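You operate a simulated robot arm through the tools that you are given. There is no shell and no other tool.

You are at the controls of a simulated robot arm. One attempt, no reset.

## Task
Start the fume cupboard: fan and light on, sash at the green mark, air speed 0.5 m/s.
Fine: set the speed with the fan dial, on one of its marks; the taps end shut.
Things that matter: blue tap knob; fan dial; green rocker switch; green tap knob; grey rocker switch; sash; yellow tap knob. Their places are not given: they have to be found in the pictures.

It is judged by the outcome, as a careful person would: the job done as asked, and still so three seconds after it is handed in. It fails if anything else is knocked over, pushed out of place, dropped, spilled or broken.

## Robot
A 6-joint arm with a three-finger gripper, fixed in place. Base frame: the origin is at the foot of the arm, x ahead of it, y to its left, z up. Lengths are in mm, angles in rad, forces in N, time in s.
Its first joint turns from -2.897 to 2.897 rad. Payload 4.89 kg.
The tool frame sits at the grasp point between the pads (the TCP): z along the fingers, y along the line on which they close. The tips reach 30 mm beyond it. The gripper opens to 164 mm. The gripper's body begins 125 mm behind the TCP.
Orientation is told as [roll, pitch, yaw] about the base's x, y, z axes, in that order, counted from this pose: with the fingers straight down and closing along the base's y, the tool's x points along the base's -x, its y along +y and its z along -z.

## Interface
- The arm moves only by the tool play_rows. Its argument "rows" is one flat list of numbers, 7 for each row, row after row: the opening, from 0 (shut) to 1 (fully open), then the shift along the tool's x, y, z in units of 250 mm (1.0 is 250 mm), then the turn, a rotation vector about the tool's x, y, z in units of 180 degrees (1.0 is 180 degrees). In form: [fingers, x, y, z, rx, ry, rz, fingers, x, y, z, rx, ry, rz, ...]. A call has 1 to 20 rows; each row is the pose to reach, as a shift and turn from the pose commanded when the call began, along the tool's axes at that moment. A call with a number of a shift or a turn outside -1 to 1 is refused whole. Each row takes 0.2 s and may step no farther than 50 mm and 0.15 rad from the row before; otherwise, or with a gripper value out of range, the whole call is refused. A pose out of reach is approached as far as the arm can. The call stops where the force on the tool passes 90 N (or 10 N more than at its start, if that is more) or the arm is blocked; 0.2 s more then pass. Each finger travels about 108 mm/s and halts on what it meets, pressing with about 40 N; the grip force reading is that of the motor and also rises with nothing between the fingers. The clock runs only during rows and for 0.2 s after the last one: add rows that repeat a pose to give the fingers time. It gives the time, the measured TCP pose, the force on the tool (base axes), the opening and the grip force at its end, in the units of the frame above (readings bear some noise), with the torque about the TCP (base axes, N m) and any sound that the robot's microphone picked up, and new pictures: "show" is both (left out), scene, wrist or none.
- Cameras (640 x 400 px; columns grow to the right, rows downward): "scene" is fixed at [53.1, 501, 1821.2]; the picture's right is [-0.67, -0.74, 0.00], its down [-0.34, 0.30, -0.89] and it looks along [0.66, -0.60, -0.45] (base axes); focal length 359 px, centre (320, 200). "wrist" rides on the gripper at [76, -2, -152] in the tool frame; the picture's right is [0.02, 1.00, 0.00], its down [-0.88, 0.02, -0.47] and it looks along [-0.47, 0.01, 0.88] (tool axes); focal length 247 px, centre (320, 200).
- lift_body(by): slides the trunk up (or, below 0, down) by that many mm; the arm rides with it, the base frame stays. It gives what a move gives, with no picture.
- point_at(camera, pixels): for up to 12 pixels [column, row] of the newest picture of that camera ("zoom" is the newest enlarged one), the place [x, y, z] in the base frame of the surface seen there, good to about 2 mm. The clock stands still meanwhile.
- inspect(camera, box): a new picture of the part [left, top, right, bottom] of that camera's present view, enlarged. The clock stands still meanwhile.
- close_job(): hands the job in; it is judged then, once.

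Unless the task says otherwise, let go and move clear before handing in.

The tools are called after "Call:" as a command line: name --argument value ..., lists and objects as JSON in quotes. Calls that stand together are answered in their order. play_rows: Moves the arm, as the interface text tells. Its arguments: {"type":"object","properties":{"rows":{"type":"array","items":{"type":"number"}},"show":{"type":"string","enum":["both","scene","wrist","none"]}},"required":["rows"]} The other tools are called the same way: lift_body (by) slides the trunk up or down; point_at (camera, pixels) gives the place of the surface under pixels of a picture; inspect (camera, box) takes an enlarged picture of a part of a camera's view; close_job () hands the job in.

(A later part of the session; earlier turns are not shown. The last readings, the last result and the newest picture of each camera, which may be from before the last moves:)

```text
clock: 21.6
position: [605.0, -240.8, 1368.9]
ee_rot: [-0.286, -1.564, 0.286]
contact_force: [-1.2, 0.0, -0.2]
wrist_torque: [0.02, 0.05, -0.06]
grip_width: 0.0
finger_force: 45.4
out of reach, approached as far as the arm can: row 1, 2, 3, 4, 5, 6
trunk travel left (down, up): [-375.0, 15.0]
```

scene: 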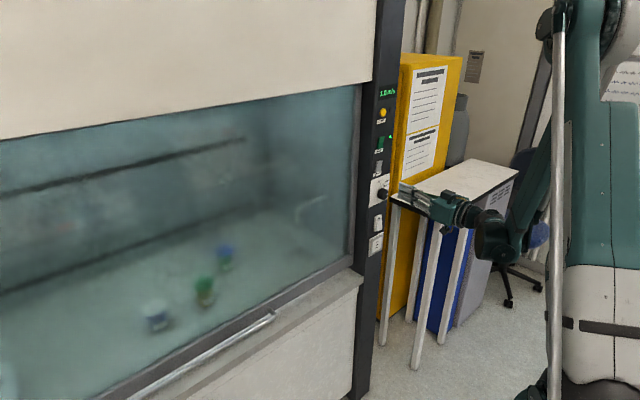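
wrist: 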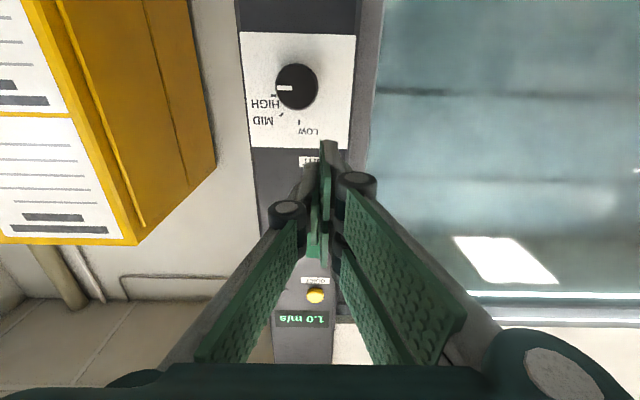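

The low, close-in pose was out of reach (measured (605,-241,1369) with z too high), so I should stay further out in x. I move 120 mm forward first, then measure.

Call:
play_rows --rows '[0, 0, 0.05, 0.12, 0, 0, 0, 0, 0, 0.1, 0.24, 0, 0, 0, 0, 0, 0.15, 0.36, 0, 0, 0, 0, 0, 0.2, 0.48, 0, 0, 0]' --show "scene"

```text
clock: 22.6
position: [725.3, -191.7, 1368.8]
ee_rot: [-1.737, -1.568, 1.738]
contact_force: [-0.2, 0.3, -0.2]
wrist_torque: [0.04, 0.02, -0.04]
grip_width: 0.0
finger_force: 44.5
trunk travel left (down, up): [-375.0, 15.0]
```

scene: 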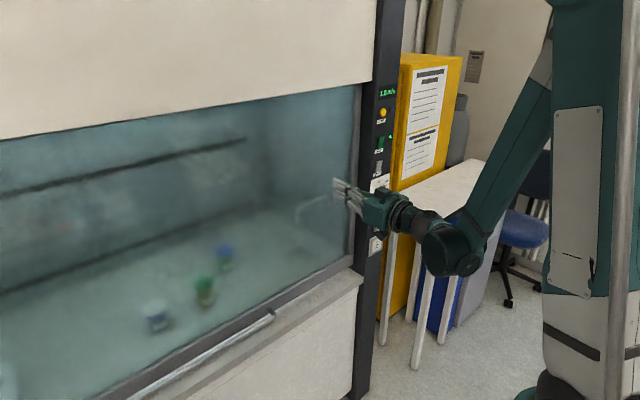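

The commanded pose follows the measured one. Now I continue left 250 mm at x≈725.

Call:
play_rows --rows '[0, 0, 0.16, 0, 0, 0, 0, 0, 0, 0.33, 0, 0, 0, 0, 0, 0, 0.5, 0, 0, 0, 0, 0, 0, 0.67, 0, 0, 0, 0, 0, 0, 0.84, 0, 0, 0, 0, 0, 0, 1, 0, 0, 0, 0]' --show "none"

Call:
play_rows --rows '[0, 0, 0.16, 0, 0, 0, 0, 0, 0, 0.33, 0, 0, 0, 0, 0, 0, 0.5, 0, 0, 0, 0, 0, 0, 0.67, 0, 0, 0, 0, 0, 0, 0.84, 0, 0, 0, 0, 0, 0, 1, 0, 0, 0, 0]' --show "both"

```text
clock: 23.9
position: [722.4, 58.0, 1368.3]
ee_rot: [-1.713, -1.569, 1.713]
contact_force: [-0.6, -0.4, -0.9]
wrist_torque: [-0.02, -0.03, 0.07]
grip_width: 0.1
finger_force: 45.0
trunk travel left (down, up): [-375.0, 15.0]
```

```text
clock: 25.4
position: [721.3, 304.0, 1366.7]
ee_rot: [-1.653, -1.571, 1.651]
contact_force: [0.3, -1.3, 0.5]
wrist_torque: [-0.04, 0.02, 0.09]
grip_width: 0.1
finger_force: 44.8
trunk travel left (down, up): [-375.0, 15.0]
```

scene: 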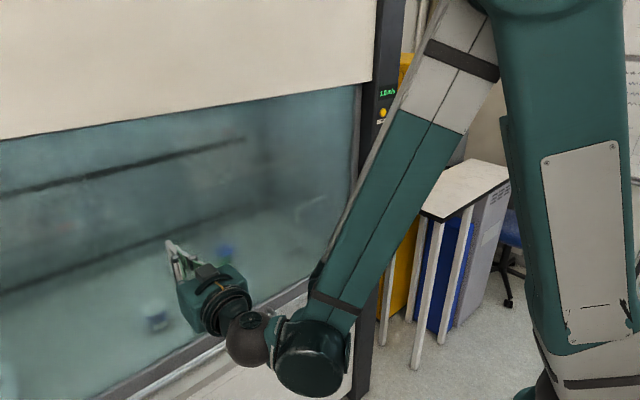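
wrist: 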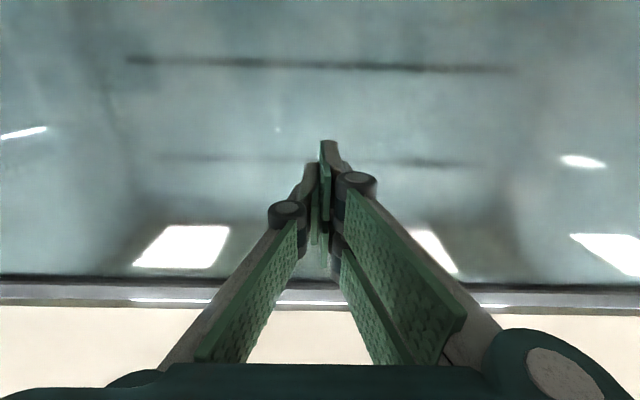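

I'm at (721,304,1367) facing the sash. Now I roll the gripper -90° about its axis so the fingers close vertically, for gripping the horizontal handle bar.

Call:
play_rows --rows '[0, 0, 0, 0, 0, 0, -0.0455, 0, 0, 0, 0, 0, 0, -0.091, 0, 0, 0, 0, 0, 0, -0.1365, 0, 0, 0, 0, 0, 0, -0.182, 0, 0, 0, 0, 0, 0, -0.2275, 0, 0, 0, 0, 0, 0, -0.273, 0, 0, 0, 0, 0, 0, -0.3185, 0, 0, 0, 0, 0, 0, -0.364, 0, 0, 0, 0, 0, 0, -0.4095, 0, 0, 0, 0, 0, 0, -0.455, 0, 0, 0, 0, 0, 0, -0.5]'

```text
clock: 27.8
position: [724.4, 305.0, 1366.8]
ee_rot: [-1.614, -0.075, 1.579]
contact_force: [-0.1, -0.3, 1.2]
wrist_torque: [0.01, 0.11, 0.05]
grip_width: 0.0
finger_force: 44.8
out of reach, approached as far as the arm can: row 11
trunk travel left (down, up): [-375.0, 15.0]
```

scene: 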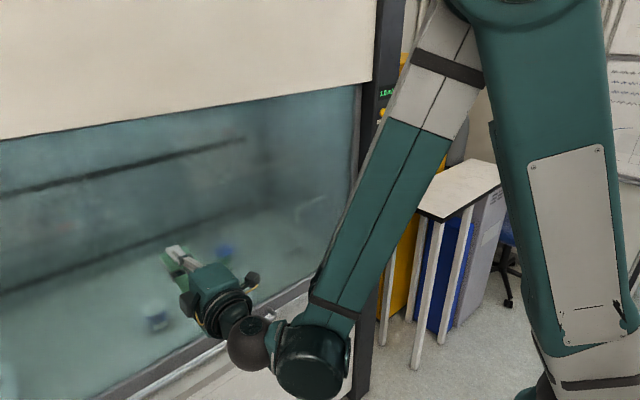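
wrist: 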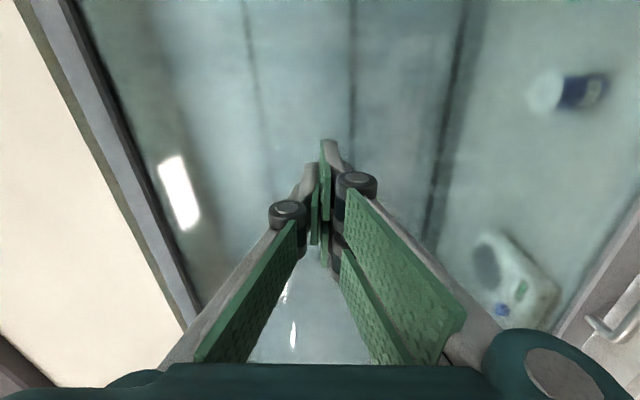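

The roll stopped about 4° short (a joint limit) and left a 2.5° tilt. Rolling the other way should have more room, so I rotate back through to the +90° side.

Call:
play_rows --rows '[0, 0, 0, 0, 0, 0, 0.0475, 0, 0, 0, 0, 0, 0, 0.095, 0, 0, 0, 0, 0, 0, 0.1425, 0, 0, 0, 0, 0, 0, 0.19, 0, 0, 0, 0, 0, 0, 0.2375, 0, 0, 0, 0, 0, 0, 0.285, 0, 0, 0, 0, 0, 0, 0.3325, 0, 0, 0, 0, 0, 0, 0.38, 0, 0, 0, 0, 0, 0, 0.4275, 0, 0, 0, 0, 0, 0, 0.475, 0, 0, 0, 0, 0, 0, 0.5225, 0, 0, 0, 0, 0, 0, 0.57, 0, 0, 0, 0, 0, 0, 0.6175, 0, 0, 0, 0, 0, 0, 0.665, 0, 0, 0, 0, 0, 0, 0.7125, 0, 0, 0, 0, 0, 0, 0.76, 0, 0, 0, 0, 0, 0, 0.8075, 0, 0, 0, 0, 0, 0, 0.855, 0, 0, 0, 0, 0, 0, 0.9025, 0, 0, 0, 0, 0, 0, 0.95]'

```text
clock: 31.9
position: [725.8, 303.5, 1367.2]
ee_rot: [1.613, -0.079, -1.569]
contact_force: [0.2, 0.6, 0.1]
wrist_torque: [0.01, -0.01, 0.0]
grip_width: 0.0
finger_force: 45.1
trunk travel left (down, up): [-375.0, 15.0]
```

scene: 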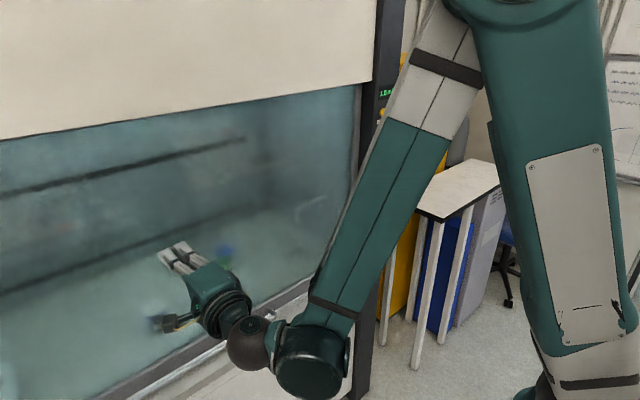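
wrist: 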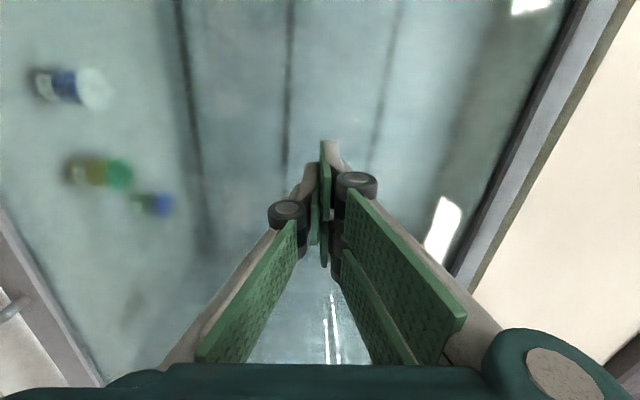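

Now the roll is near +90° with a small residual tilt; I correct it (0.042 about tool x, 0.079 about tool z) and open the fingers to about 65 mm.

Call:
play_rows --rows '[0.2, 0, 0, 0, 0.0067, 0, 0.0125, 0.4, 0, 0, 0, 0.0134, 0, 0.0251, 0.4, 0, 0, 0, 0.0134, 0, 0.0251]' --show "none"

Call:
lift_body --by -375

Call:
play_rows --rows '[0.4, 0, 0, 0, 0, 0, 0]' --show "both"

```text
clock: 32.8
position: [725.5, 305.3, 1366.1]
ee_rot: [1.571, -0.002, -1.567]
contact_force: [-0.6, -0.5, -0.1]
wrist_torque: [-0.02, 0.03, 0.01]
grip_width: 65.5
finger_force: 0.0
trunk travel left (down, up): [-375.0, 15.0]
```

```text
clock: 36.4
position: [725.0, 305.8, 992.4]
ee_rot: [1.572, -0.001, -1.568]
contact_force: [-0.3, -0.3, 0.0]
wrist_torque: [0.01, -0.04, 0.02]
grip_width: 65.6
finger_force: 0.0
trunk travel left (down, up): [0.0, 390.0]
```

```text
clock: 36.8
position: [724.2, 303.8, 992.2]
ee_rot: [1.571, -0.002, -1.568]
contact_force: [0.2, 0.9, 0.9]
wrist_torque: [0.02, -0.01, 0.01]
grip_width: 65.7
finger_force: 0.0
trunk travel left (down, up): [0.0, 390.0]
```

scene: 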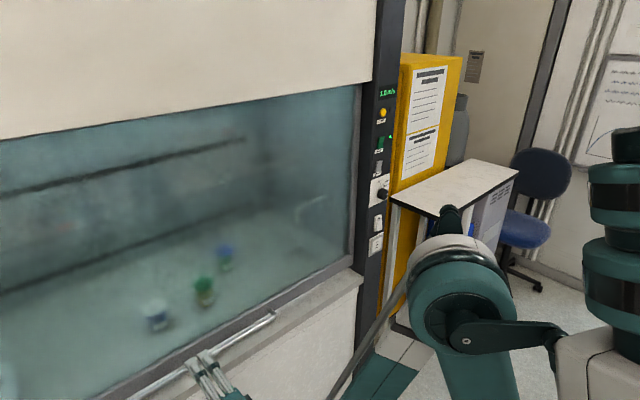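
wrist: 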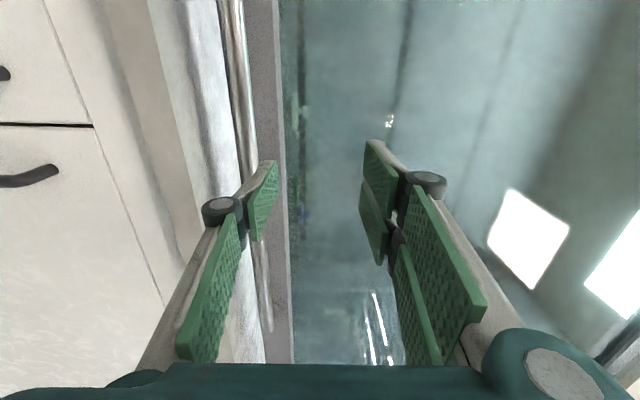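

The handle bar runs vertically at column ~240–265 in the wrist view. I measure its exact place.

Call:
point_at --camera "wrist" --pixels '[[236, 60], [238, 100], [245, 150], [258, 260], [265, 310], [228, 10], [241, 100], [235, 100], [185, 100], [265, 100], [275, 150], [262, 290]]'

Call:
inspect --camera "wrist" --box '[180, 0, 300, 380]'

Call:
inspect --camera "scene" --box '[100, 290, 300, 400]'

```text
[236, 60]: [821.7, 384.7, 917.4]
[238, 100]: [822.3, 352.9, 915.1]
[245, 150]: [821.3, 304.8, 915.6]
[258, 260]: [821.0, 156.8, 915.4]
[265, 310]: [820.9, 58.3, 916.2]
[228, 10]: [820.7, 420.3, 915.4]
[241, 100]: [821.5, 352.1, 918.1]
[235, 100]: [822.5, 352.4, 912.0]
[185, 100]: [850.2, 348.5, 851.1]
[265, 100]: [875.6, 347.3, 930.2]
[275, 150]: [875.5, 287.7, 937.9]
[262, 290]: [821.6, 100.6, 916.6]
```

```text
1.05 times, centred on (240, 190) of wrist (not enlarged: the box is as wide or as high as the picture)
```

zoom: 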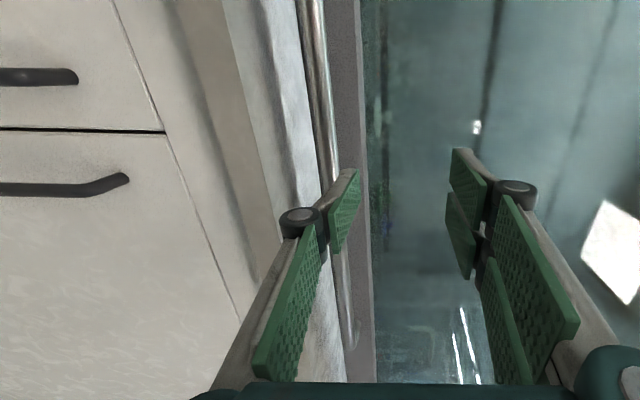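

```text
3.20 times, centred on (200, 345) of scene
```

zoom: 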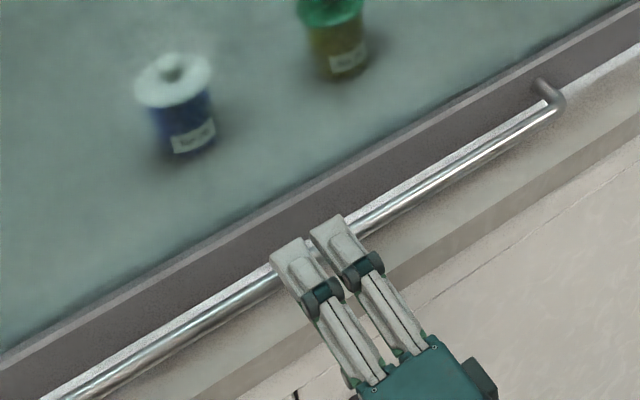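

The bar front is at x≈821, z≈915. I zoom in to get its edges precisely.

Call:
inspect --camera "wrist" --box '[210, 80, 290, 130]'

Call:
point_at --camera "zoom" --pixels '[[150, 200], [170, 200], [190, 200], [210, 200], [225, 200], [240, 200], [255, 200], [270, 200], [290, 200], [320, 200], [400, 200], [500, 200]]'

```text
8.00 times, centred on (250, 105) of wrist
```

zoom: 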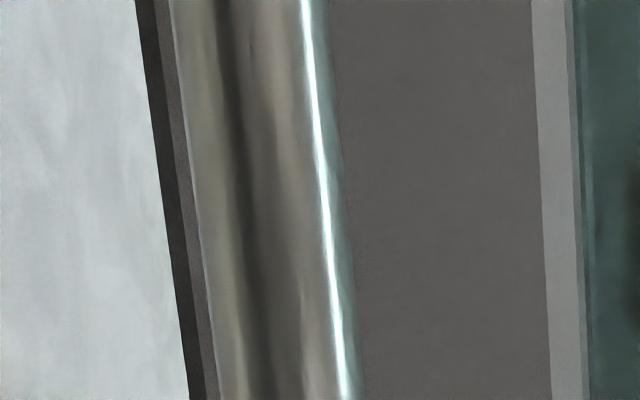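

```text
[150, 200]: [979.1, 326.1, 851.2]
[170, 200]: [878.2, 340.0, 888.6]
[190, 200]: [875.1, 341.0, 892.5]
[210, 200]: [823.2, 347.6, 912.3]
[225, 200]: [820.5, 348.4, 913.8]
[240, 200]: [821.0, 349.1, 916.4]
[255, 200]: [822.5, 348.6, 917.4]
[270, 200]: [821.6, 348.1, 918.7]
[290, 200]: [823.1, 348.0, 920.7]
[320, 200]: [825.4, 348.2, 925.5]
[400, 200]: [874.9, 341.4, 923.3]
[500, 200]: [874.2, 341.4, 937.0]
```

Bar centre is about (830, z 917), radius ≈ 9, with sash frame at x=875. I lower to z=917, then advance so the bar is between the open fingers (TCP x≈831).

Call:
play_rows --rows '[0.4, 0, -0.1, 0, 0, 0, 0, 0.4, 0, -0.2, 0, 0, 0, 0, 0.4, 0, -0.3, 0, 0, 0, 0, 0.4, 0, -0.3, 0.1, 0, 0, 0, 0.4, 0, -0.3, 0.2, 0, 0, 0, 0.4, 0, -0.3, 0.3, 0, 0, 0, 0.4, 0, -0.3, 0.36, 0, 0, 0, 0.4, 0, -0.3, 0.4, 0, 0, 0, 0.4, 0, -0.3, 0.426, 0, 0, 0]'

```text
clock: 38.8
position: [832.3, 305.6, 916.0]
ee_rot: [1.571, -0.003, -1.567]
contact_force: [0.1, -0.2, -0.7]
wrist_torque: [0.0, 0.03, 0.03]
grip_width: 65.6
finger_force: 0.1
out of reach, approached as far as the arm can: row 3, 4, 5
trunk travel left (down, up): [0.0, 390.0]
```

scene: 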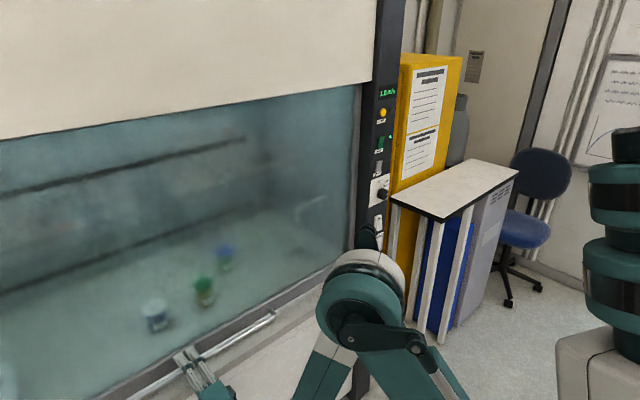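
wrist: 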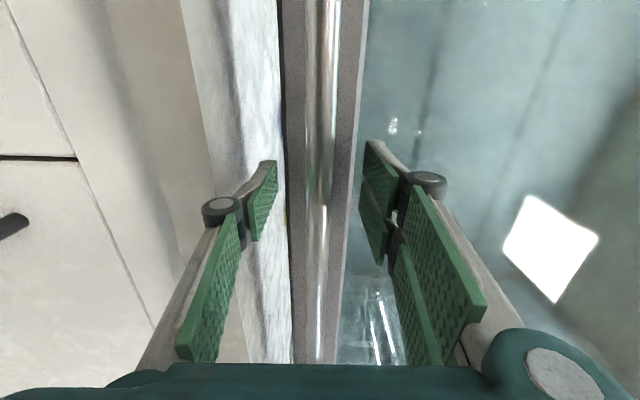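

The bar is centred between the fingers (columns 300–335 in the wrist view). I check how close the elbow at scene (360,290) is to the cupboard before lifting.

Call:
point_at --camera "scene" --pixels '[[360, 260], [340, 320], [367, 235], [330, 290], [400, 270], [420, 340], [200, 370], [310, 380], [375, 238], [352, 255]]'

Call:
play_rows --rows '[0.1, 0, 0, 0, 0, 0, 0, 0, 0, 0, 0, 0, 0, 0, 0, 0, 0, 0, 0, 0, 0]' --show "both"

```text
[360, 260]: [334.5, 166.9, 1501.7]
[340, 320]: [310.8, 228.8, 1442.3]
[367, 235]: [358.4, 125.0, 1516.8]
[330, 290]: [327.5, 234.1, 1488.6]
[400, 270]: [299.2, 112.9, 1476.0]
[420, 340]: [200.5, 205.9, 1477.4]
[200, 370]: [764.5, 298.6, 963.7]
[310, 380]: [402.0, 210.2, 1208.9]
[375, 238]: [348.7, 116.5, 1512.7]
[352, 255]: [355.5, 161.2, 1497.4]
```

```text
clock: 39.6
position: [832.0, 304.4, 915.8]
ee_rot: [1.572, -0.002, -1.569]
contact_force: [-0.4, -1.3, -6.7]
wrist_torque: [0.28, 0.0, 0.02]
grip_width: 16.1
finger_force: 44.4
trunk travel left (down, up): [0.0, 390.0]
```

scene: 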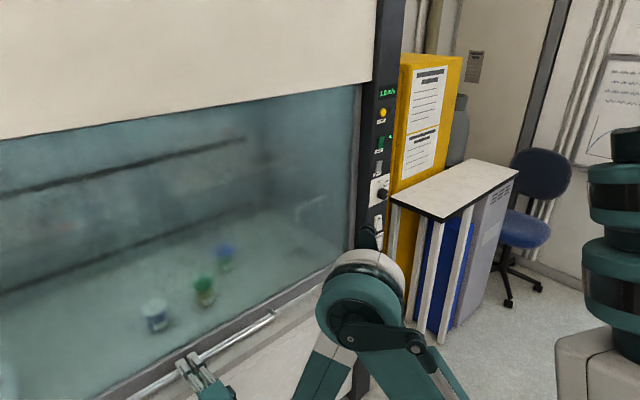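
wrist: 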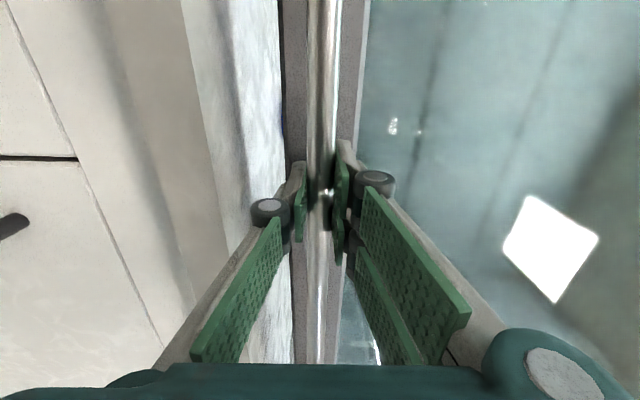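

The bar is gripped (width 16.1 mm). I test-lift with the trunk by 20 mm and watch the force.

Call:
lift_body --by 20

```text
clock: 40.2
position: [832.2, 305.9, 937.2]
ee_rot: [1.571, -0.002, -1.567]
contact_force: [5.6, -0.3, 4.3]
wrist_torque: [0.32, -0.05, -0.15]
grip_width: 16.2
finger_force: 45.2
trunk travel left (down, up): [-20.0, 370.0]
```

The sash moves with little force. I lift another 180 mm.

Call:
lift_body --by 180

Call:
play_rows --rows '[0, 0, 0, 0, 0, 0, 0]' --show "both"

```text
clock: 42.2
position: [832.5, 305.6, 1116.5]
ee_rot: [1.57, -0.002, -1.567]
contact_force: [5.5, -0.6, 6.1]
wrist_torque: [0.27, -0.08, 0.05]
grip_width: 16.3
finger_force: 44.9
trunk travel left (down, up): [-200.0, 190.0]
```

```text
clock: 42.6
position: [831.6, 305.9, 1116.7]
ee_rot: [1.572, -0.003, -1.567]
contact_force: [7.5, 0.0, 7.0]
wrist_torque: [0.34, 0.0, 0.02]
grip_width: 16.2
finger_force: 45.2
trunk travel left (down, up): [-200.0, 190.0]
```

scene: 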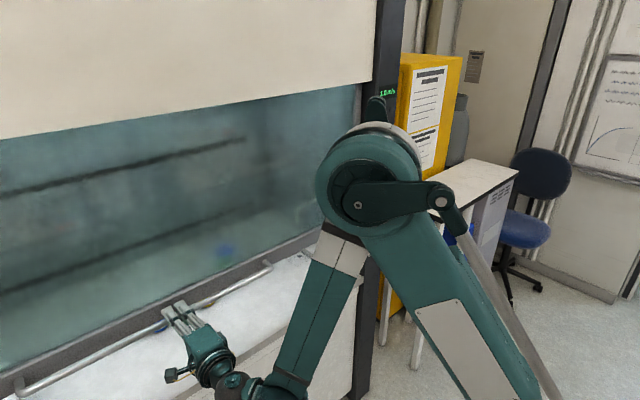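
wrist: 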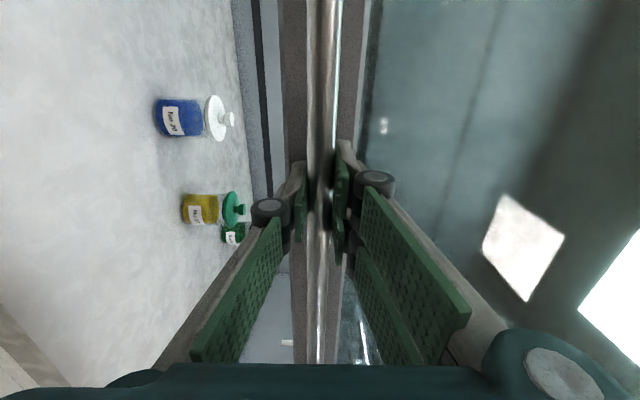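

The sash is going up (handle at z≈1117), bottles undisturbed. I lift the remaining 190 mm of trunk travel.

Call:
lift_body --by 190

Call:
play_rows --rows '[0, 0, 0.006, 0, 0, 0, 0, 0, 0, 0.012, 0, 0, 0, 0, 0, 0, 0.012, 0, 0, 0, 0]' --show "both"

```text
clock: 44.7
position: [832.1, 305.1, 1307.0]
ee_rot: [1.572, -0.003, -1.567]
contact_force: [4.5, -1.3, 6.0]
wrist_torque: [0.37, -0.07, 0.07]
grip_width: 16.3
finger_force: 45.2
trunk travel left (down, up): [-390.0, 0.0]
```

```text
clock: 45.5
position: [831.7, 306.0, 1310.5]
ee_rot: [1.573, -0.001, -1.567]
contact_force: [-1.3, -0.2, -6.7]
wrist_torque: [0.33, -0.01, -0.2]
grip_width: 16.3
finger_force: 45.0
trunk travel left (down, up): [-390.0, 0.0]
```

scene: 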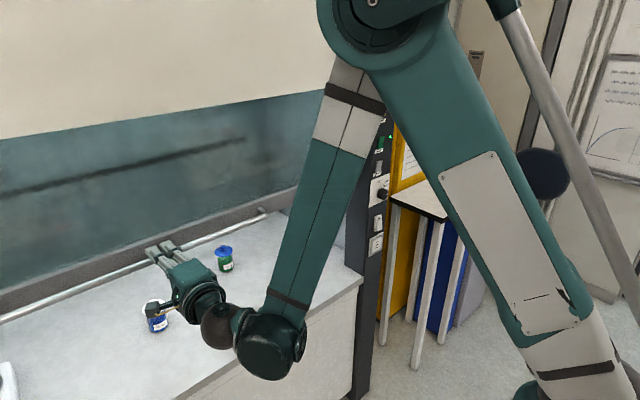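
wrist: 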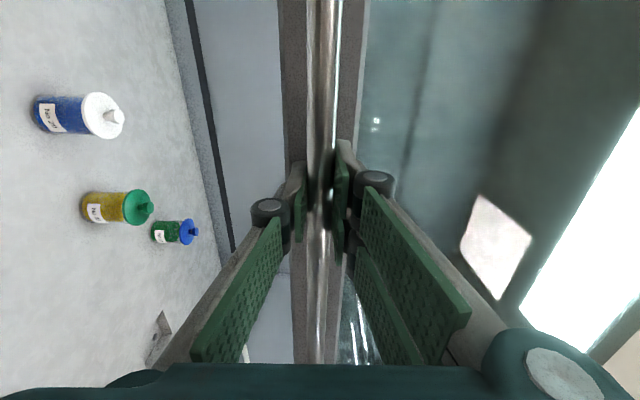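

Handle rose about 394 mm. I release the bar (open to ~65 mm), retreat straight back, and then look at the left scale to verify the pointer.

Call:
play_rows --rows '[0.15, 0, 0.012, 0, 0, 0, 0, 0.4, 0, 0.012, 0, 0, 0, 0, 0.4, 0, 0.012, 0, 0, 0, 0, 0.4, 0, 0.012, -0.15, 0, 0, 0, 0.4, 0, 0.012, -0.3, 0, 0, 0, 0.4, 0, 0.012, -0.4, 0, 0, 0]' --show "both"

```text
clock: 46.9
position: [736.5, 310.6, 1327.9]
ee_rot: [1.566, -0.001, -1.569]
contact_force: [-0.2, -0.6, 0.7]
wrist_torque: [-0.04, 0.0, 0.01]
grip_width: 65.3
finger_force: 0.0
out of reach, approached as far as the arm can: row 5, 6
trunk travel left (down, up): [-390.0, 0.0]
```

scene: 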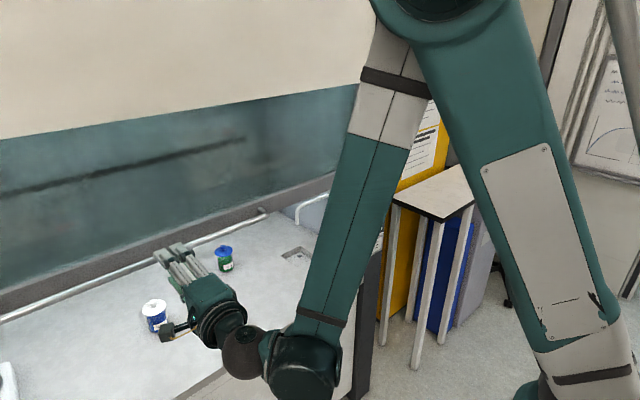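
wrist: 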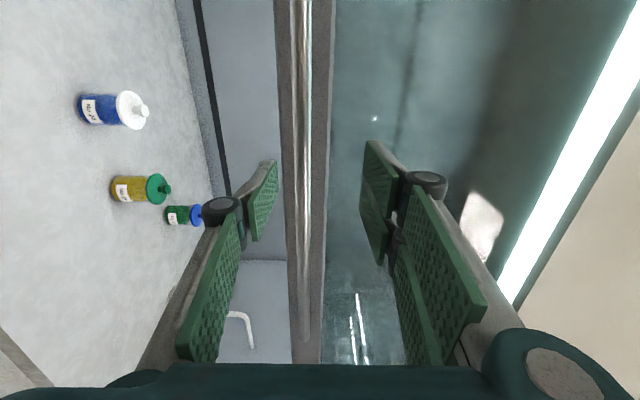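

The sash stayed up after release. I measure the handle bar's height now in the wrist view and compare.

Call:
inspect --camera "wrist" --box '[260, 80, 340, 130]'

Call:
point_at --camera "zoom" --pixels '[[255, 200], [280, 200], [300, 200], [320, 200], [340, 200], [360, 200], [380, 200], [390, 200], [200, 200], [450, 200], [150, 200], [560, 200]]'

Call:
inspect --camera "scene" --box '[350, 60, 450, 260]'

```text
8.00 times, centred on (300, 105) of wrist
```

zoom: 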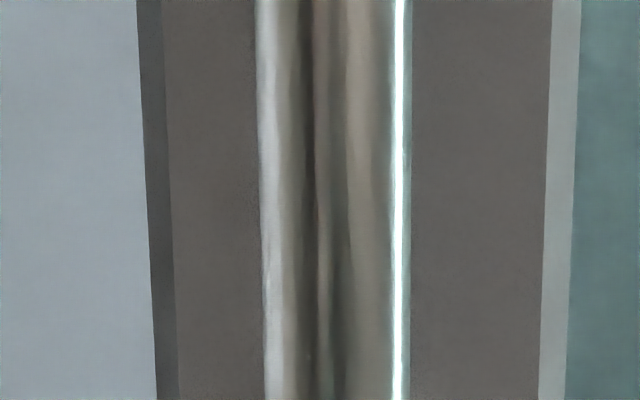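

```text
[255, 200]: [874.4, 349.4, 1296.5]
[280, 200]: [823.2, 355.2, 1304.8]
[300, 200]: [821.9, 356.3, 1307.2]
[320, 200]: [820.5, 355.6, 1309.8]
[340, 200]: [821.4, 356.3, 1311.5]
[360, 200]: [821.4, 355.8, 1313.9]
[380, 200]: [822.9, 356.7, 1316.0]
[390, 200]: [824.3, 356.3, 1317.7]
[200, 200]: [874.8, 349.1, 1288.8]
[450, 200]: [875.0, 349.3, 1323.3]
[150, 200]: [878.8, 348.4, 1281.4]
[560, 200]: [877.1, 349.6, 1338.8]
```

```text
2.00 times, centred on (400, 160) of scene
```

zoom: 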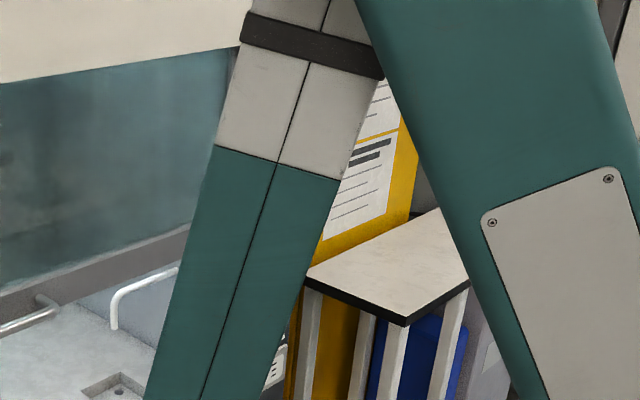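

Bar centre is now z≈1311 (rise ≈ 393.5). To verify on the left scale, I roll the gripper back (tool x down) while closing the fingers.

Call:
play_rows --rows '[0.2, 0, 0, 0, 0, 0, -0.0455, 0, 0, 0, 0, 0, 0, -0.091, 0, 0, 0, 0, 0, 0, -0.1365, 0, 0, 0, 0, 0, 0, -0.182, 0, 0, 0, 0, 0, 0, -0.2275, 0, 0, 0, 0, 0, 0, -0.273, 0, 0, 0, 0, 0, 0, -0.3185, 0, 0, 0, 0, 0, 0, -0.364, 0, 0, 0, 0, 0, 0, -0.4095, 0, 0, 0, 0, 0, 0, -0.455, 0, 0, 0, 0, 0, 0, -0.5]' --show "wrist"

```text
clock: 49.3
position: [738.4, 310.8, 1328.7]
ee_rot: [-1.575, -1.566, 1.578]
contact_force: [-0.4, 0.3, -0.1]
wrist_torque: [-0.03, 0.0, 0.02]
grip_width: 0.0
finger_force: 40.2
trunk travel left (down, up): [-390.0, 0.0]
```

wrist: 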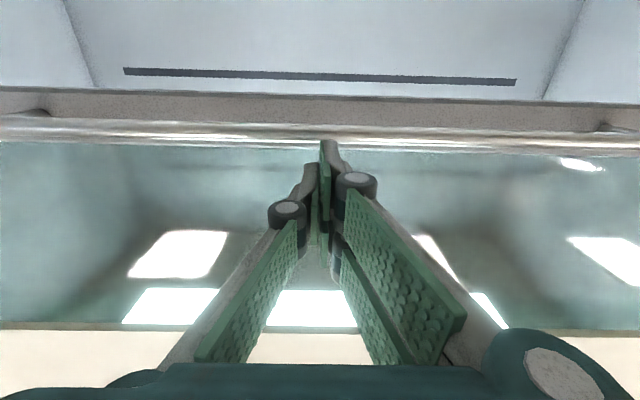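

Roll is back to camera-below. I yaw left 45° to view the left post's scale.

Call:
play_rows --rows '[0, 0, 0, 0, -0.0417, 0, 0, 0, 0, 0, 0, -0.0833, 0, 0, 0, 0, 0, 0, -0.125, 0, 0, 0, 0, 0, 0, -0.1667, 0, 0, 0, 0, 0, 0, -0.2083, 0, 0, 0, 0, 0, 0, -0.25, 0, 0]' --show "wrist"

```text
clock: 50.7
position: [738.0, 310.6, 1330.4]
ee_rot: [-0.323, -1.566, 1.113]
contact_force: [0.0, 0.3, 0.2]
wrist_torque: [-0.01, 0.02, -0.02]
grip_width: 0.1
finger_force: 40.5
out of reach, approached as far as the arm can: row 1, 2, 3, 4, 5
trunk travel left (down, up): [-390.0, 0.0]
```

wrist: 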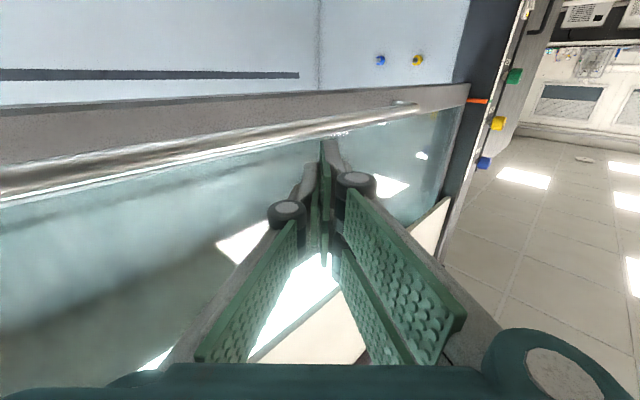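

The pointer is visible at (478,101) next to the taps. I zoom in on it to compare with the green mark.

Call:
inspect --camera "wrist" --box '[460, 80, 524, 120]'

Call:
inspect --camera "wrist" --box '[470, 90, 502, 110]'

```text
10.00 times, centred on (492, 100) of wrist
```

zoom: 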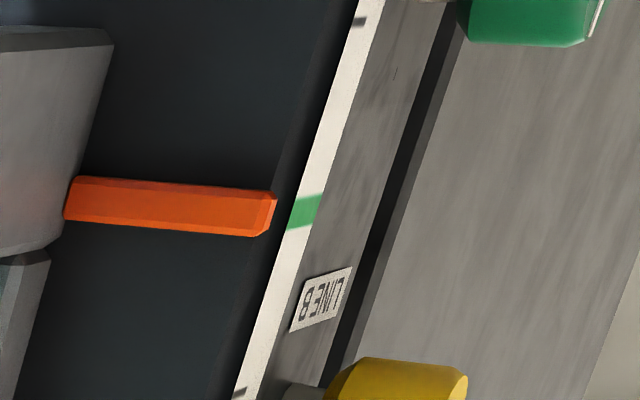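

```text
16.00 times, centred on (486, 100) of wrist
```

zoom: 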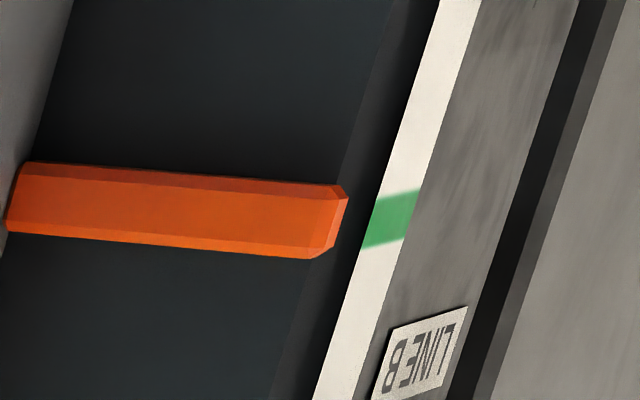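

The pointer tip is right beside the green band. I measure the z of both.

Call:
point_at --camera "zoom" --pixels '[[340, 192], [335, 210], [325, 225], [315, 245], [318, 255], [335, 240], [392, 197], [390, 205], [388, 220], [386, 235], [385, 242], [380, 250]]'

Call:
point_at --camera "zoom" --pixels '[[200, 178], [200, 190], [200, 210], [200, 230], [200, 244], [300, 185], [300, 200], [300, 220], [300, 240], [300, 252], [400, 195], [395, 240]]'

```text
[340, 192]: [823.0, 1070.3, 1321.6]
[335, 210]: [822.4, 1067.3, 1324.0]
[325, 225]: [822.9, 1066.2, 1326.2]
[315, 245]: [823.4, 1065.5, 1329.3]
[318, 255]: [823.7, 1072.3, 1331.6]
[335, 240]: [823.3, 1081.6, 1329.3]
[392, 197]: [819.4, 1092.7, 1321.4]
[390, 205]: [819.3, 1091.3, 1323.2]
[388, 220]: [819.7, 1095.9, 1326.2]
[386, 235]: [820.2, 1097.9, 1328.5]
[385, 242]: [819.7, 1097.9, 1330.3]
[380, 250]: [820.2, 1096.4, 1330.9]
```

```text
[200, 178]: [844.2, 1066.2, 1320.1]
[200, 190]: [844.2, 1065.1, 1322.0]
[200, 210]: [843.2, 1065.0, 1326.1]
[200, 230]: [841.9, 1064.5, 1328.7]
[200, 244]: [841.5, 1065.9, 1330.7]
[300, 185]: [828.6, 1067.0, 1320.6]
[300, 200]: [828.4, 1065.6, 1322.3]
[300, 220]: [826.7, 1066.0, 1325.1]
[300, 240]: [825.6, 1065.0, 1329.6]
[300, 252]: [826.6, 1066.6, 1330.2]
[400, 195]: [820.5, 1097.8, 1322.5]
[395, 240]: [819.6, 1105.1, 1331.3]
```

Pointer (z 1321–1331) and green band (z 1321.5–1331) coincide. Next I read the air-speed display while yawing back to straight ahead.

Call:
play_rows --rows '[0, 0, 0, 0, 0.0417, 0, 0, 0, 0, 0, 0, 0.0833, 0, 0, 0, 0, 0, 0, 0.125, 0, 0, 0, 0, 0, 0, 0.1667, 0, 0, 0, 0, 0, 0, 0.2083, 0, 0, 0, 0, 0, 0, 0.251, 0, 0]' --show "scene"

```text
clock: 52.1
position: [739.4, 310.4, 1329.4]
ee_rot: [-1.711, -1.568, 1.711]
contact_force: [0.1, 0.0, 0.9]
wrist_torque: [0.0, 0.01, 0.04]
grip_width: 0.3
finger_force: 40.0
out of reach, approached as far as the arm can: row 1, 2, 3, 4, 5
trunk travel left (down, up): [-390.0, 0.0]
```

scene: 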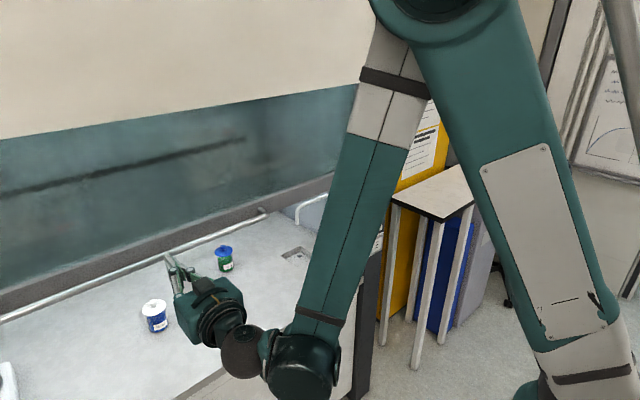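

The sash is set. Now I raise 70 mm (to stay in the reachable zone) and travel right toward the dial.

Call:
play_rows --rows '[0, -0.14, 0, -0.02, 0, 0, 0, 0, -0.28, 0, -0.04, 0, 0, 0, 0, -0.28, -0.17, -0.04, 0, 0, 0, 0, -0.28, -0.34, -0.04, 0, 0, 0, 0, -0.28, -0.51, -0.04, 0, 0, 0, 0, -0.28, -0.68, -0.04, 0, 0, 0, 0, -0.28, -0.85, -0.04, 0, 0, 0, 0, -0.28, -1, -0.04, 0, 0, 0]' --show "none"

Call:
play_rows --rows '[0, 0, -0.17, 0, 0, 0, 0, 0, 0, -0.34, 0, 0, 0, 0, 0, 0, -0.51, 0, 0, 0, 0, 0, 0, -0.68, 0, 0, 0, 0, 0, 0, -0.85, 0, 0, 0, 0, 0, 0, -1, 0, 0, 0, 0]' --show "both"

```text
clock: 53.9
position: [727.6, 59.8, 1400.8]
ee_rot: [-1.553, -1.57, 1.553]
contact_force: [0.0, 0.0, -0.6]
wrist_torque: [0.02, -0.01, -0.04]
grip_width: 0.1
finger_force: 40.2
trunk travel left (down, up): [-390.0, 0.0]
```

```text
clock: 55.3
position: [728.5, -189.1, 1397.2]
ee_rot: [-1.574, -1.569, 1.572]
contact_force: [0.1, 0.3, 0.2]
wrist_torque: [0.01, 0.02, -0.02]
grip_width: 0.3
finger_force: 40.2
trunk travel left (down, up): [-390.0, 0.0]
```

scene: 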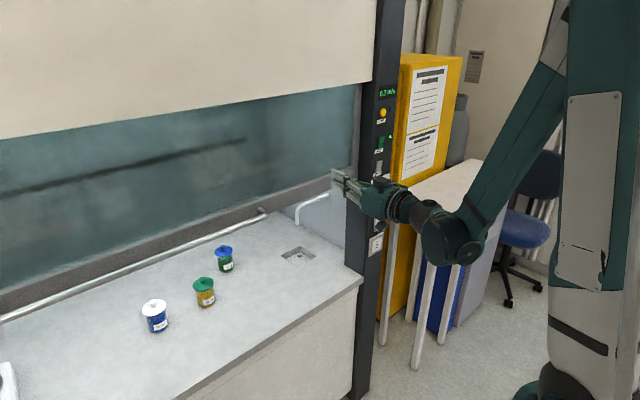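
wrist: 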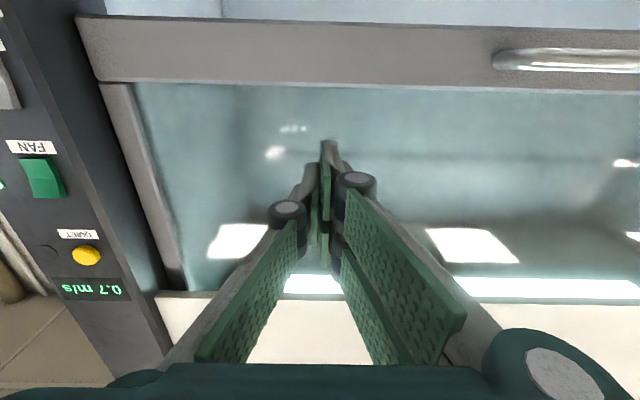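

The display now reads 0.7 m/s at HIGH, so MID is the likely 0.5 mark. I move on right, and check the yellow cabinet's position for clearance.

Call:
play_rows --rows '[0, 0.04, -0.17, 0, 0, 0, 0, 0, 0.08, -0.34, 0, 0, 0, 0, 0, 0.12, -0.51, 0, 0, 0, 0, 0, 0.16, -0.68, 0, 0, 0, 0, 0, 0.2, -0.85, 0, 0, 0, 0, 0, 0.24, -1, 0, 0, 0, 0]' --show "none"

Call:
lift_body --by -70

Call:
play_rows --rows '[0, 0, -0.16, -0.04, 0, 0, 0]' --show "both"

```text
clock: 56.7
position: [728.8, -440.2, 1339.7]
ee_rot: [-1.469, -1.567, 1.469]
contact_force: [-0.4, -0.2, -0.6]
wrist_torque: [-0.02, -0.01, -0.02]
grip_width: 0.0
finger_force: 40.0
trunk travel left (down, up): [-390.0, 0.0]
```

```text
clock: 57.8
position: [730.6, -440.1, 1271.0]
ee_rot: [-1.541, -1.57, 1.541]
contact_force: [0.5, 0.6, -0.6]
wrist_torque: [-0.03, 0.01, 0.02]
grip_width: 0.0
finger_force: 40.3
trunk travel left (down, up): [-320.0, 70.0]
```

```text
clock: 58.2
position: [720.5, -478.1, 1271.2]
ee_rot: [-1.451, -1.567, 1.449]
contact_force: [0.0, 1.1, 0.5]
wrist_torque: [0.01, 0.07, -0.25]
grip_width: 0.1
finger_force: 39.9
trunk travel left (down, up): [-320.0, 70.0]
```

scene: 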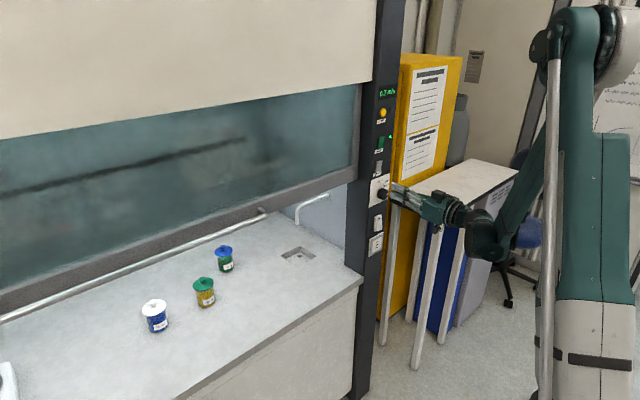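
wrist: 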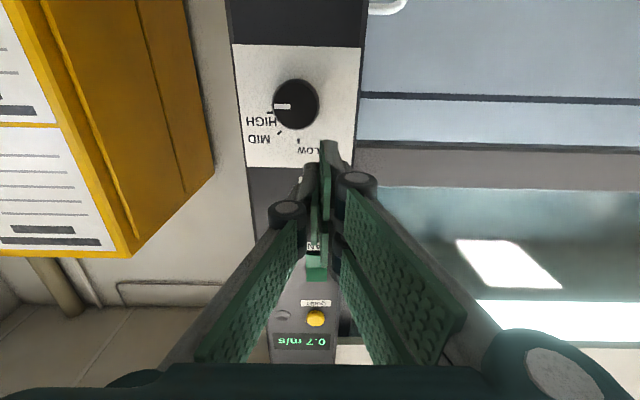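

Dial is visible at (296,104). I zoom on it to get its centre and edges, and also locate the yellow cabinet.

Call:
inspect --camera "wrist" --box '[248, 70, 344, 130]'

Call:
point_at --camera "zoom" --pixels '[[320, 235], [200, 235], [440, 235], [320, 110], [320, 340], [270, 235], [180, 235], [460, 235], [330, 360], [330, 90], [200, 370], [325, 420]]'

Call:
point_at --camera "wrist" --pixels '[[296, 104], [280, 112], [298, 140], [281, 131], [212, 165], [130, 255], [150, 100], [240, 100], [358, 100], [90, 150]]'

```text
6.67 times, centred on (296, 100) of wrist
```

zoom: 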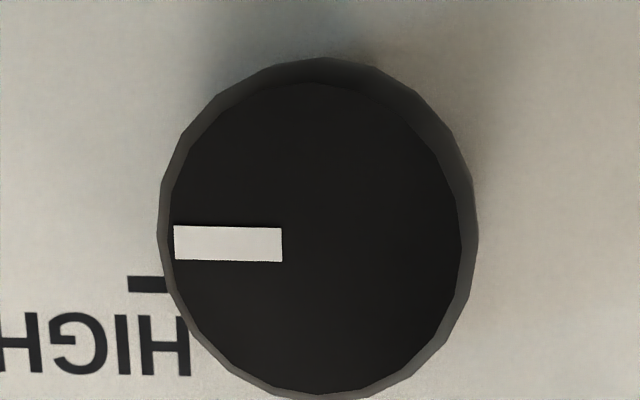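

```text
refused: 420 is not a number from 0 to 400
```

```text
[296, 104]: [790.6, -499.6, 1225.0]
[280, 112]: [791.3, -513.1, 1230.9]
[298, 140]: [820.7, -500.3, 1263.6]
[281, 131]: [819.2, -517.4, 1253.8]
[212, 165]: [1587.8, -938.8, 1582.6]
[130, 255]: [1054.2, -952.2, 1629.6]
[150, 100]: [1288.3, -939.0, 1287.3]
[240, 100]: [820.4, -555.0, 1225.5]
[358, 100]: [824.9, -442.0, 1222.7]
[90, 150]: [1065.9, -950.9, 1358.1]
```

The yellow cabinet is far away (x>1050). I repeat the dial points within the zoom.

Call:
point_at --camera "zoom" --pixels '[[318, 237], [180, 237], [455, 237], [318, 90], [318, 385], [230, 243], [162, 237], [474, 237], [150, 285], [318, 62], [400, 120], [230, 350]]'

Call:
inspect --camera "wrist" --box '[256, 100, 336, 150]'

Call:
point_at --camera "zoom" --pixels '[[338, 320], [195, 248], [115, 98], [340, 340], [185, 255], [205, 240]]'

```text
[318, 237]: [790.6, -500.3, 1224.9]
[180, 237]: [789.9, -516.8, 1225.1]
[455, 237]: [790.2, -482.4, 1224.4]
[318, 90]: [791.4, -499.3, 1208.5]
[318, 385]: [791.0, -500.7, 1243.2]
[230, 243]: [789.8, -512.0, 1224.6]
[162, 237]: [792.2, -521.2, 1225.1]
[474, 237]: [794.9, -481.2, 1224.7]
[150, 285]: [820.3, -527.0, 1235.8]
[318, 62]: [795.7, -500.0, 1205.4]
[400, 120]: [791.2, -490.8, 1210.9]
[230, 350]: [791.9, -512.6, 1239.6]
```

```text
8.00 times, centred on (296, 125) of wrist
```

zoom: 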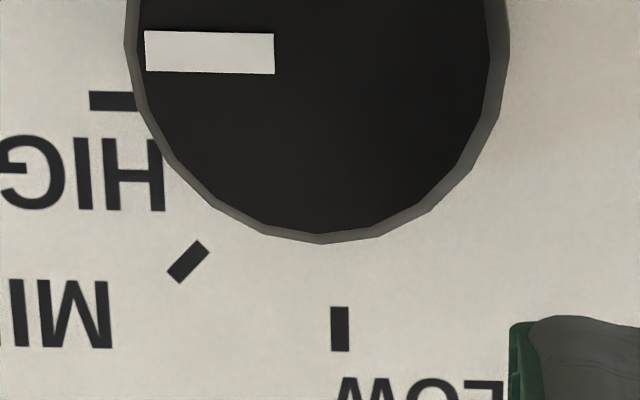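

```text
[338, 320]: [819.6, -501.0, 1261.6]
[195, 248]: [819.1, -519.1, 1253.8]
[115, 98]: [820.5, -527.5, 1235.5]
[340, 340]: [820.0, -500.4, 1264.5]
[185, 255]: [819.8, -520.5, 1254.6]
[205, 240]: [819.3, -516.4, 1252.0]
```

The dial knob is centred at (y≈-500, z≈1225), face at x≈790, diameter ≈ 39 mm. I open the fingers to 65 mm and line up with it at x≈720.

Call:
play_rows --rows '[0.2, 0.06, -0.03, 0, 0, 0, 0, 0.4, 0.12, -0.06, 0, 0, 0, 0, 0.4, 0.185, -0.089, 0, 0, 0, 0, 0.4, 0.185, -0.089, 0, 0, 0, 0]' --show "both"

```text
clock: 59.2
position: [719.8, -501.1, 1224.0]
ee_rot: [-1.447, -1.569, 1.447]
contact_force: [0.0, -0.1, 0.0]
wrist_torque: [-0.03, -0.02, 0.07]
grip_width: 65.9
finger_force: 0.0
trunk travel left (down, up): [-320.0, 70.0]
```

scene: 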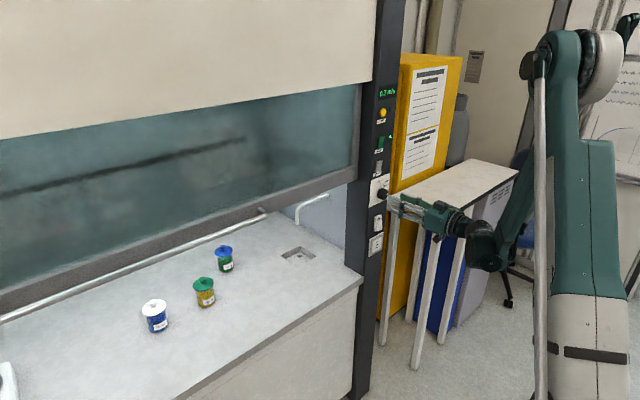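
wrist: 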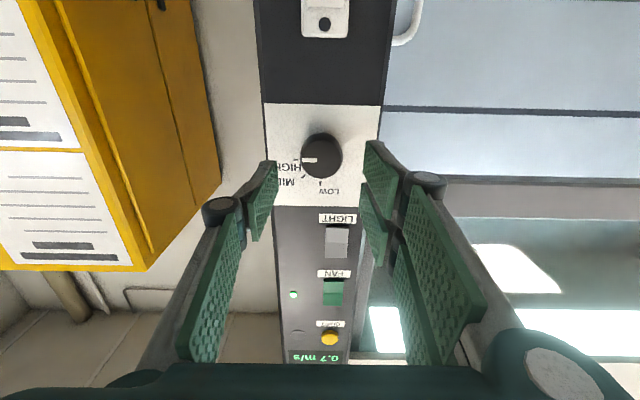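

The knob lies between the fingers. I re-measure its centre and the tick marks from here.

Call:
inspect --camera "wrist" --box '[274, 126, 370, 196]'

Call:
point_at --camera "zoom" --pixels '[[320, 200], [230, 200], [410, 200], [320, 100], [320, 290], [255, 228]]'

```text
5.71 times, centred on (322, 161) of wrist
```

zoom: 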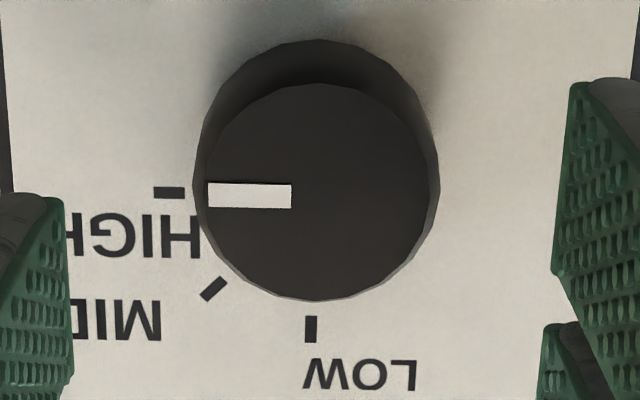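

```text
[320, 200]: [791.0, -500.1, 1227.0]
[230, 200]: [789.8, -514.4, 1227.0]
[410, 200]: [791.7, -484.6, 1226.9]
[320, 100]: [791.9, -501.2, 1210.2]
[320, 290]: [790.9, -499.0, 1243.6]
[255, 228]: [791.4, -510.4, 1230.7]
```

Knob centre confirmed at (−500, 1225.5). I advance so the finger pads flank the knob (TCP x≈783) and then close gently.

Call:
play_rows --rows '[0.4, -0.004, 0, 0.1, 0, 0, 0, 0.4, -0.004, 0.002, 0.18, 0, 0, 0, 0.4, -0.004, 0.002, 0.22, 0, 0, 0, 0.4, -0.004, 0.002, 0.25, 0, 0, 0]' --show "wrist"

```text
clock: 60.2
position: [782.0, -501.3, 1223.9]
ee_rot: [-1.544, -1.569, 1.544]
contact_force: [-0.3, -0.4, -0.1]
wrist_torque: [0.0, 0.03, -0.02]
grip_width: 65.8
finger_force: 0.0
trunk travel left (down, up): [-320.0, 70.0]
```

wrist: 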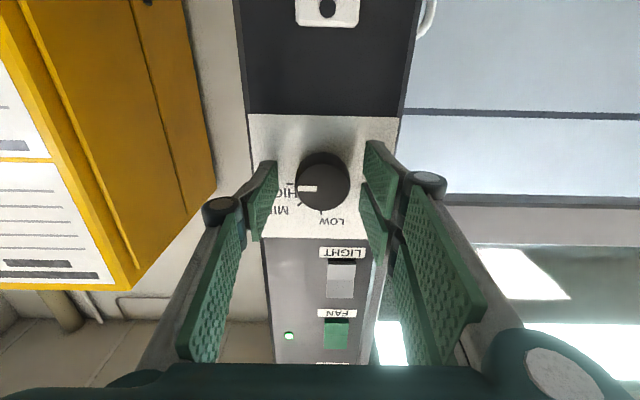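

Fingers flank the knob on both sides. I close onto it.

Call:
play_rows --rows '[0.3, -0.004, 0, 0, 0, 0, 0, 0.2, -0.004, 0, 0, 0, 0, 0, 0.15, -0.004, 0, 0, 0, 0, 0, 0.15, -0.004, 0, 0, 0, 0, 0]' --show "wrist"

```text
clock: 61.2
position: [781.9, -499.5, 1225.1]
ee_rot: [-1.419, -1.568, 1.42]
contact_force: [-7.6, 21.4, -12.9]
wrist_torque: [0.02, 0.13, 0.84]
grip_width: 40.8
finger_force: 45.2
trunk travel left (down, up): [-320.0, 70.0]
```

wrist: 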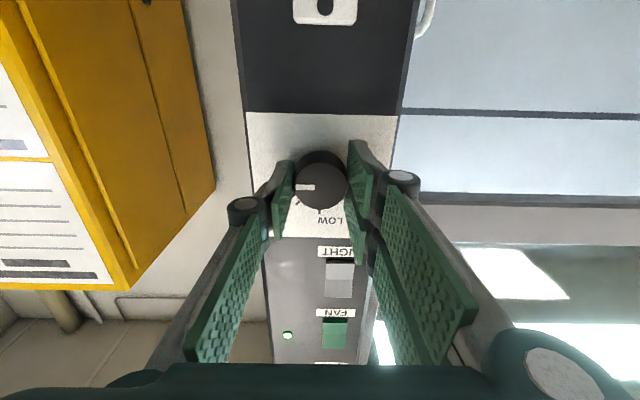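

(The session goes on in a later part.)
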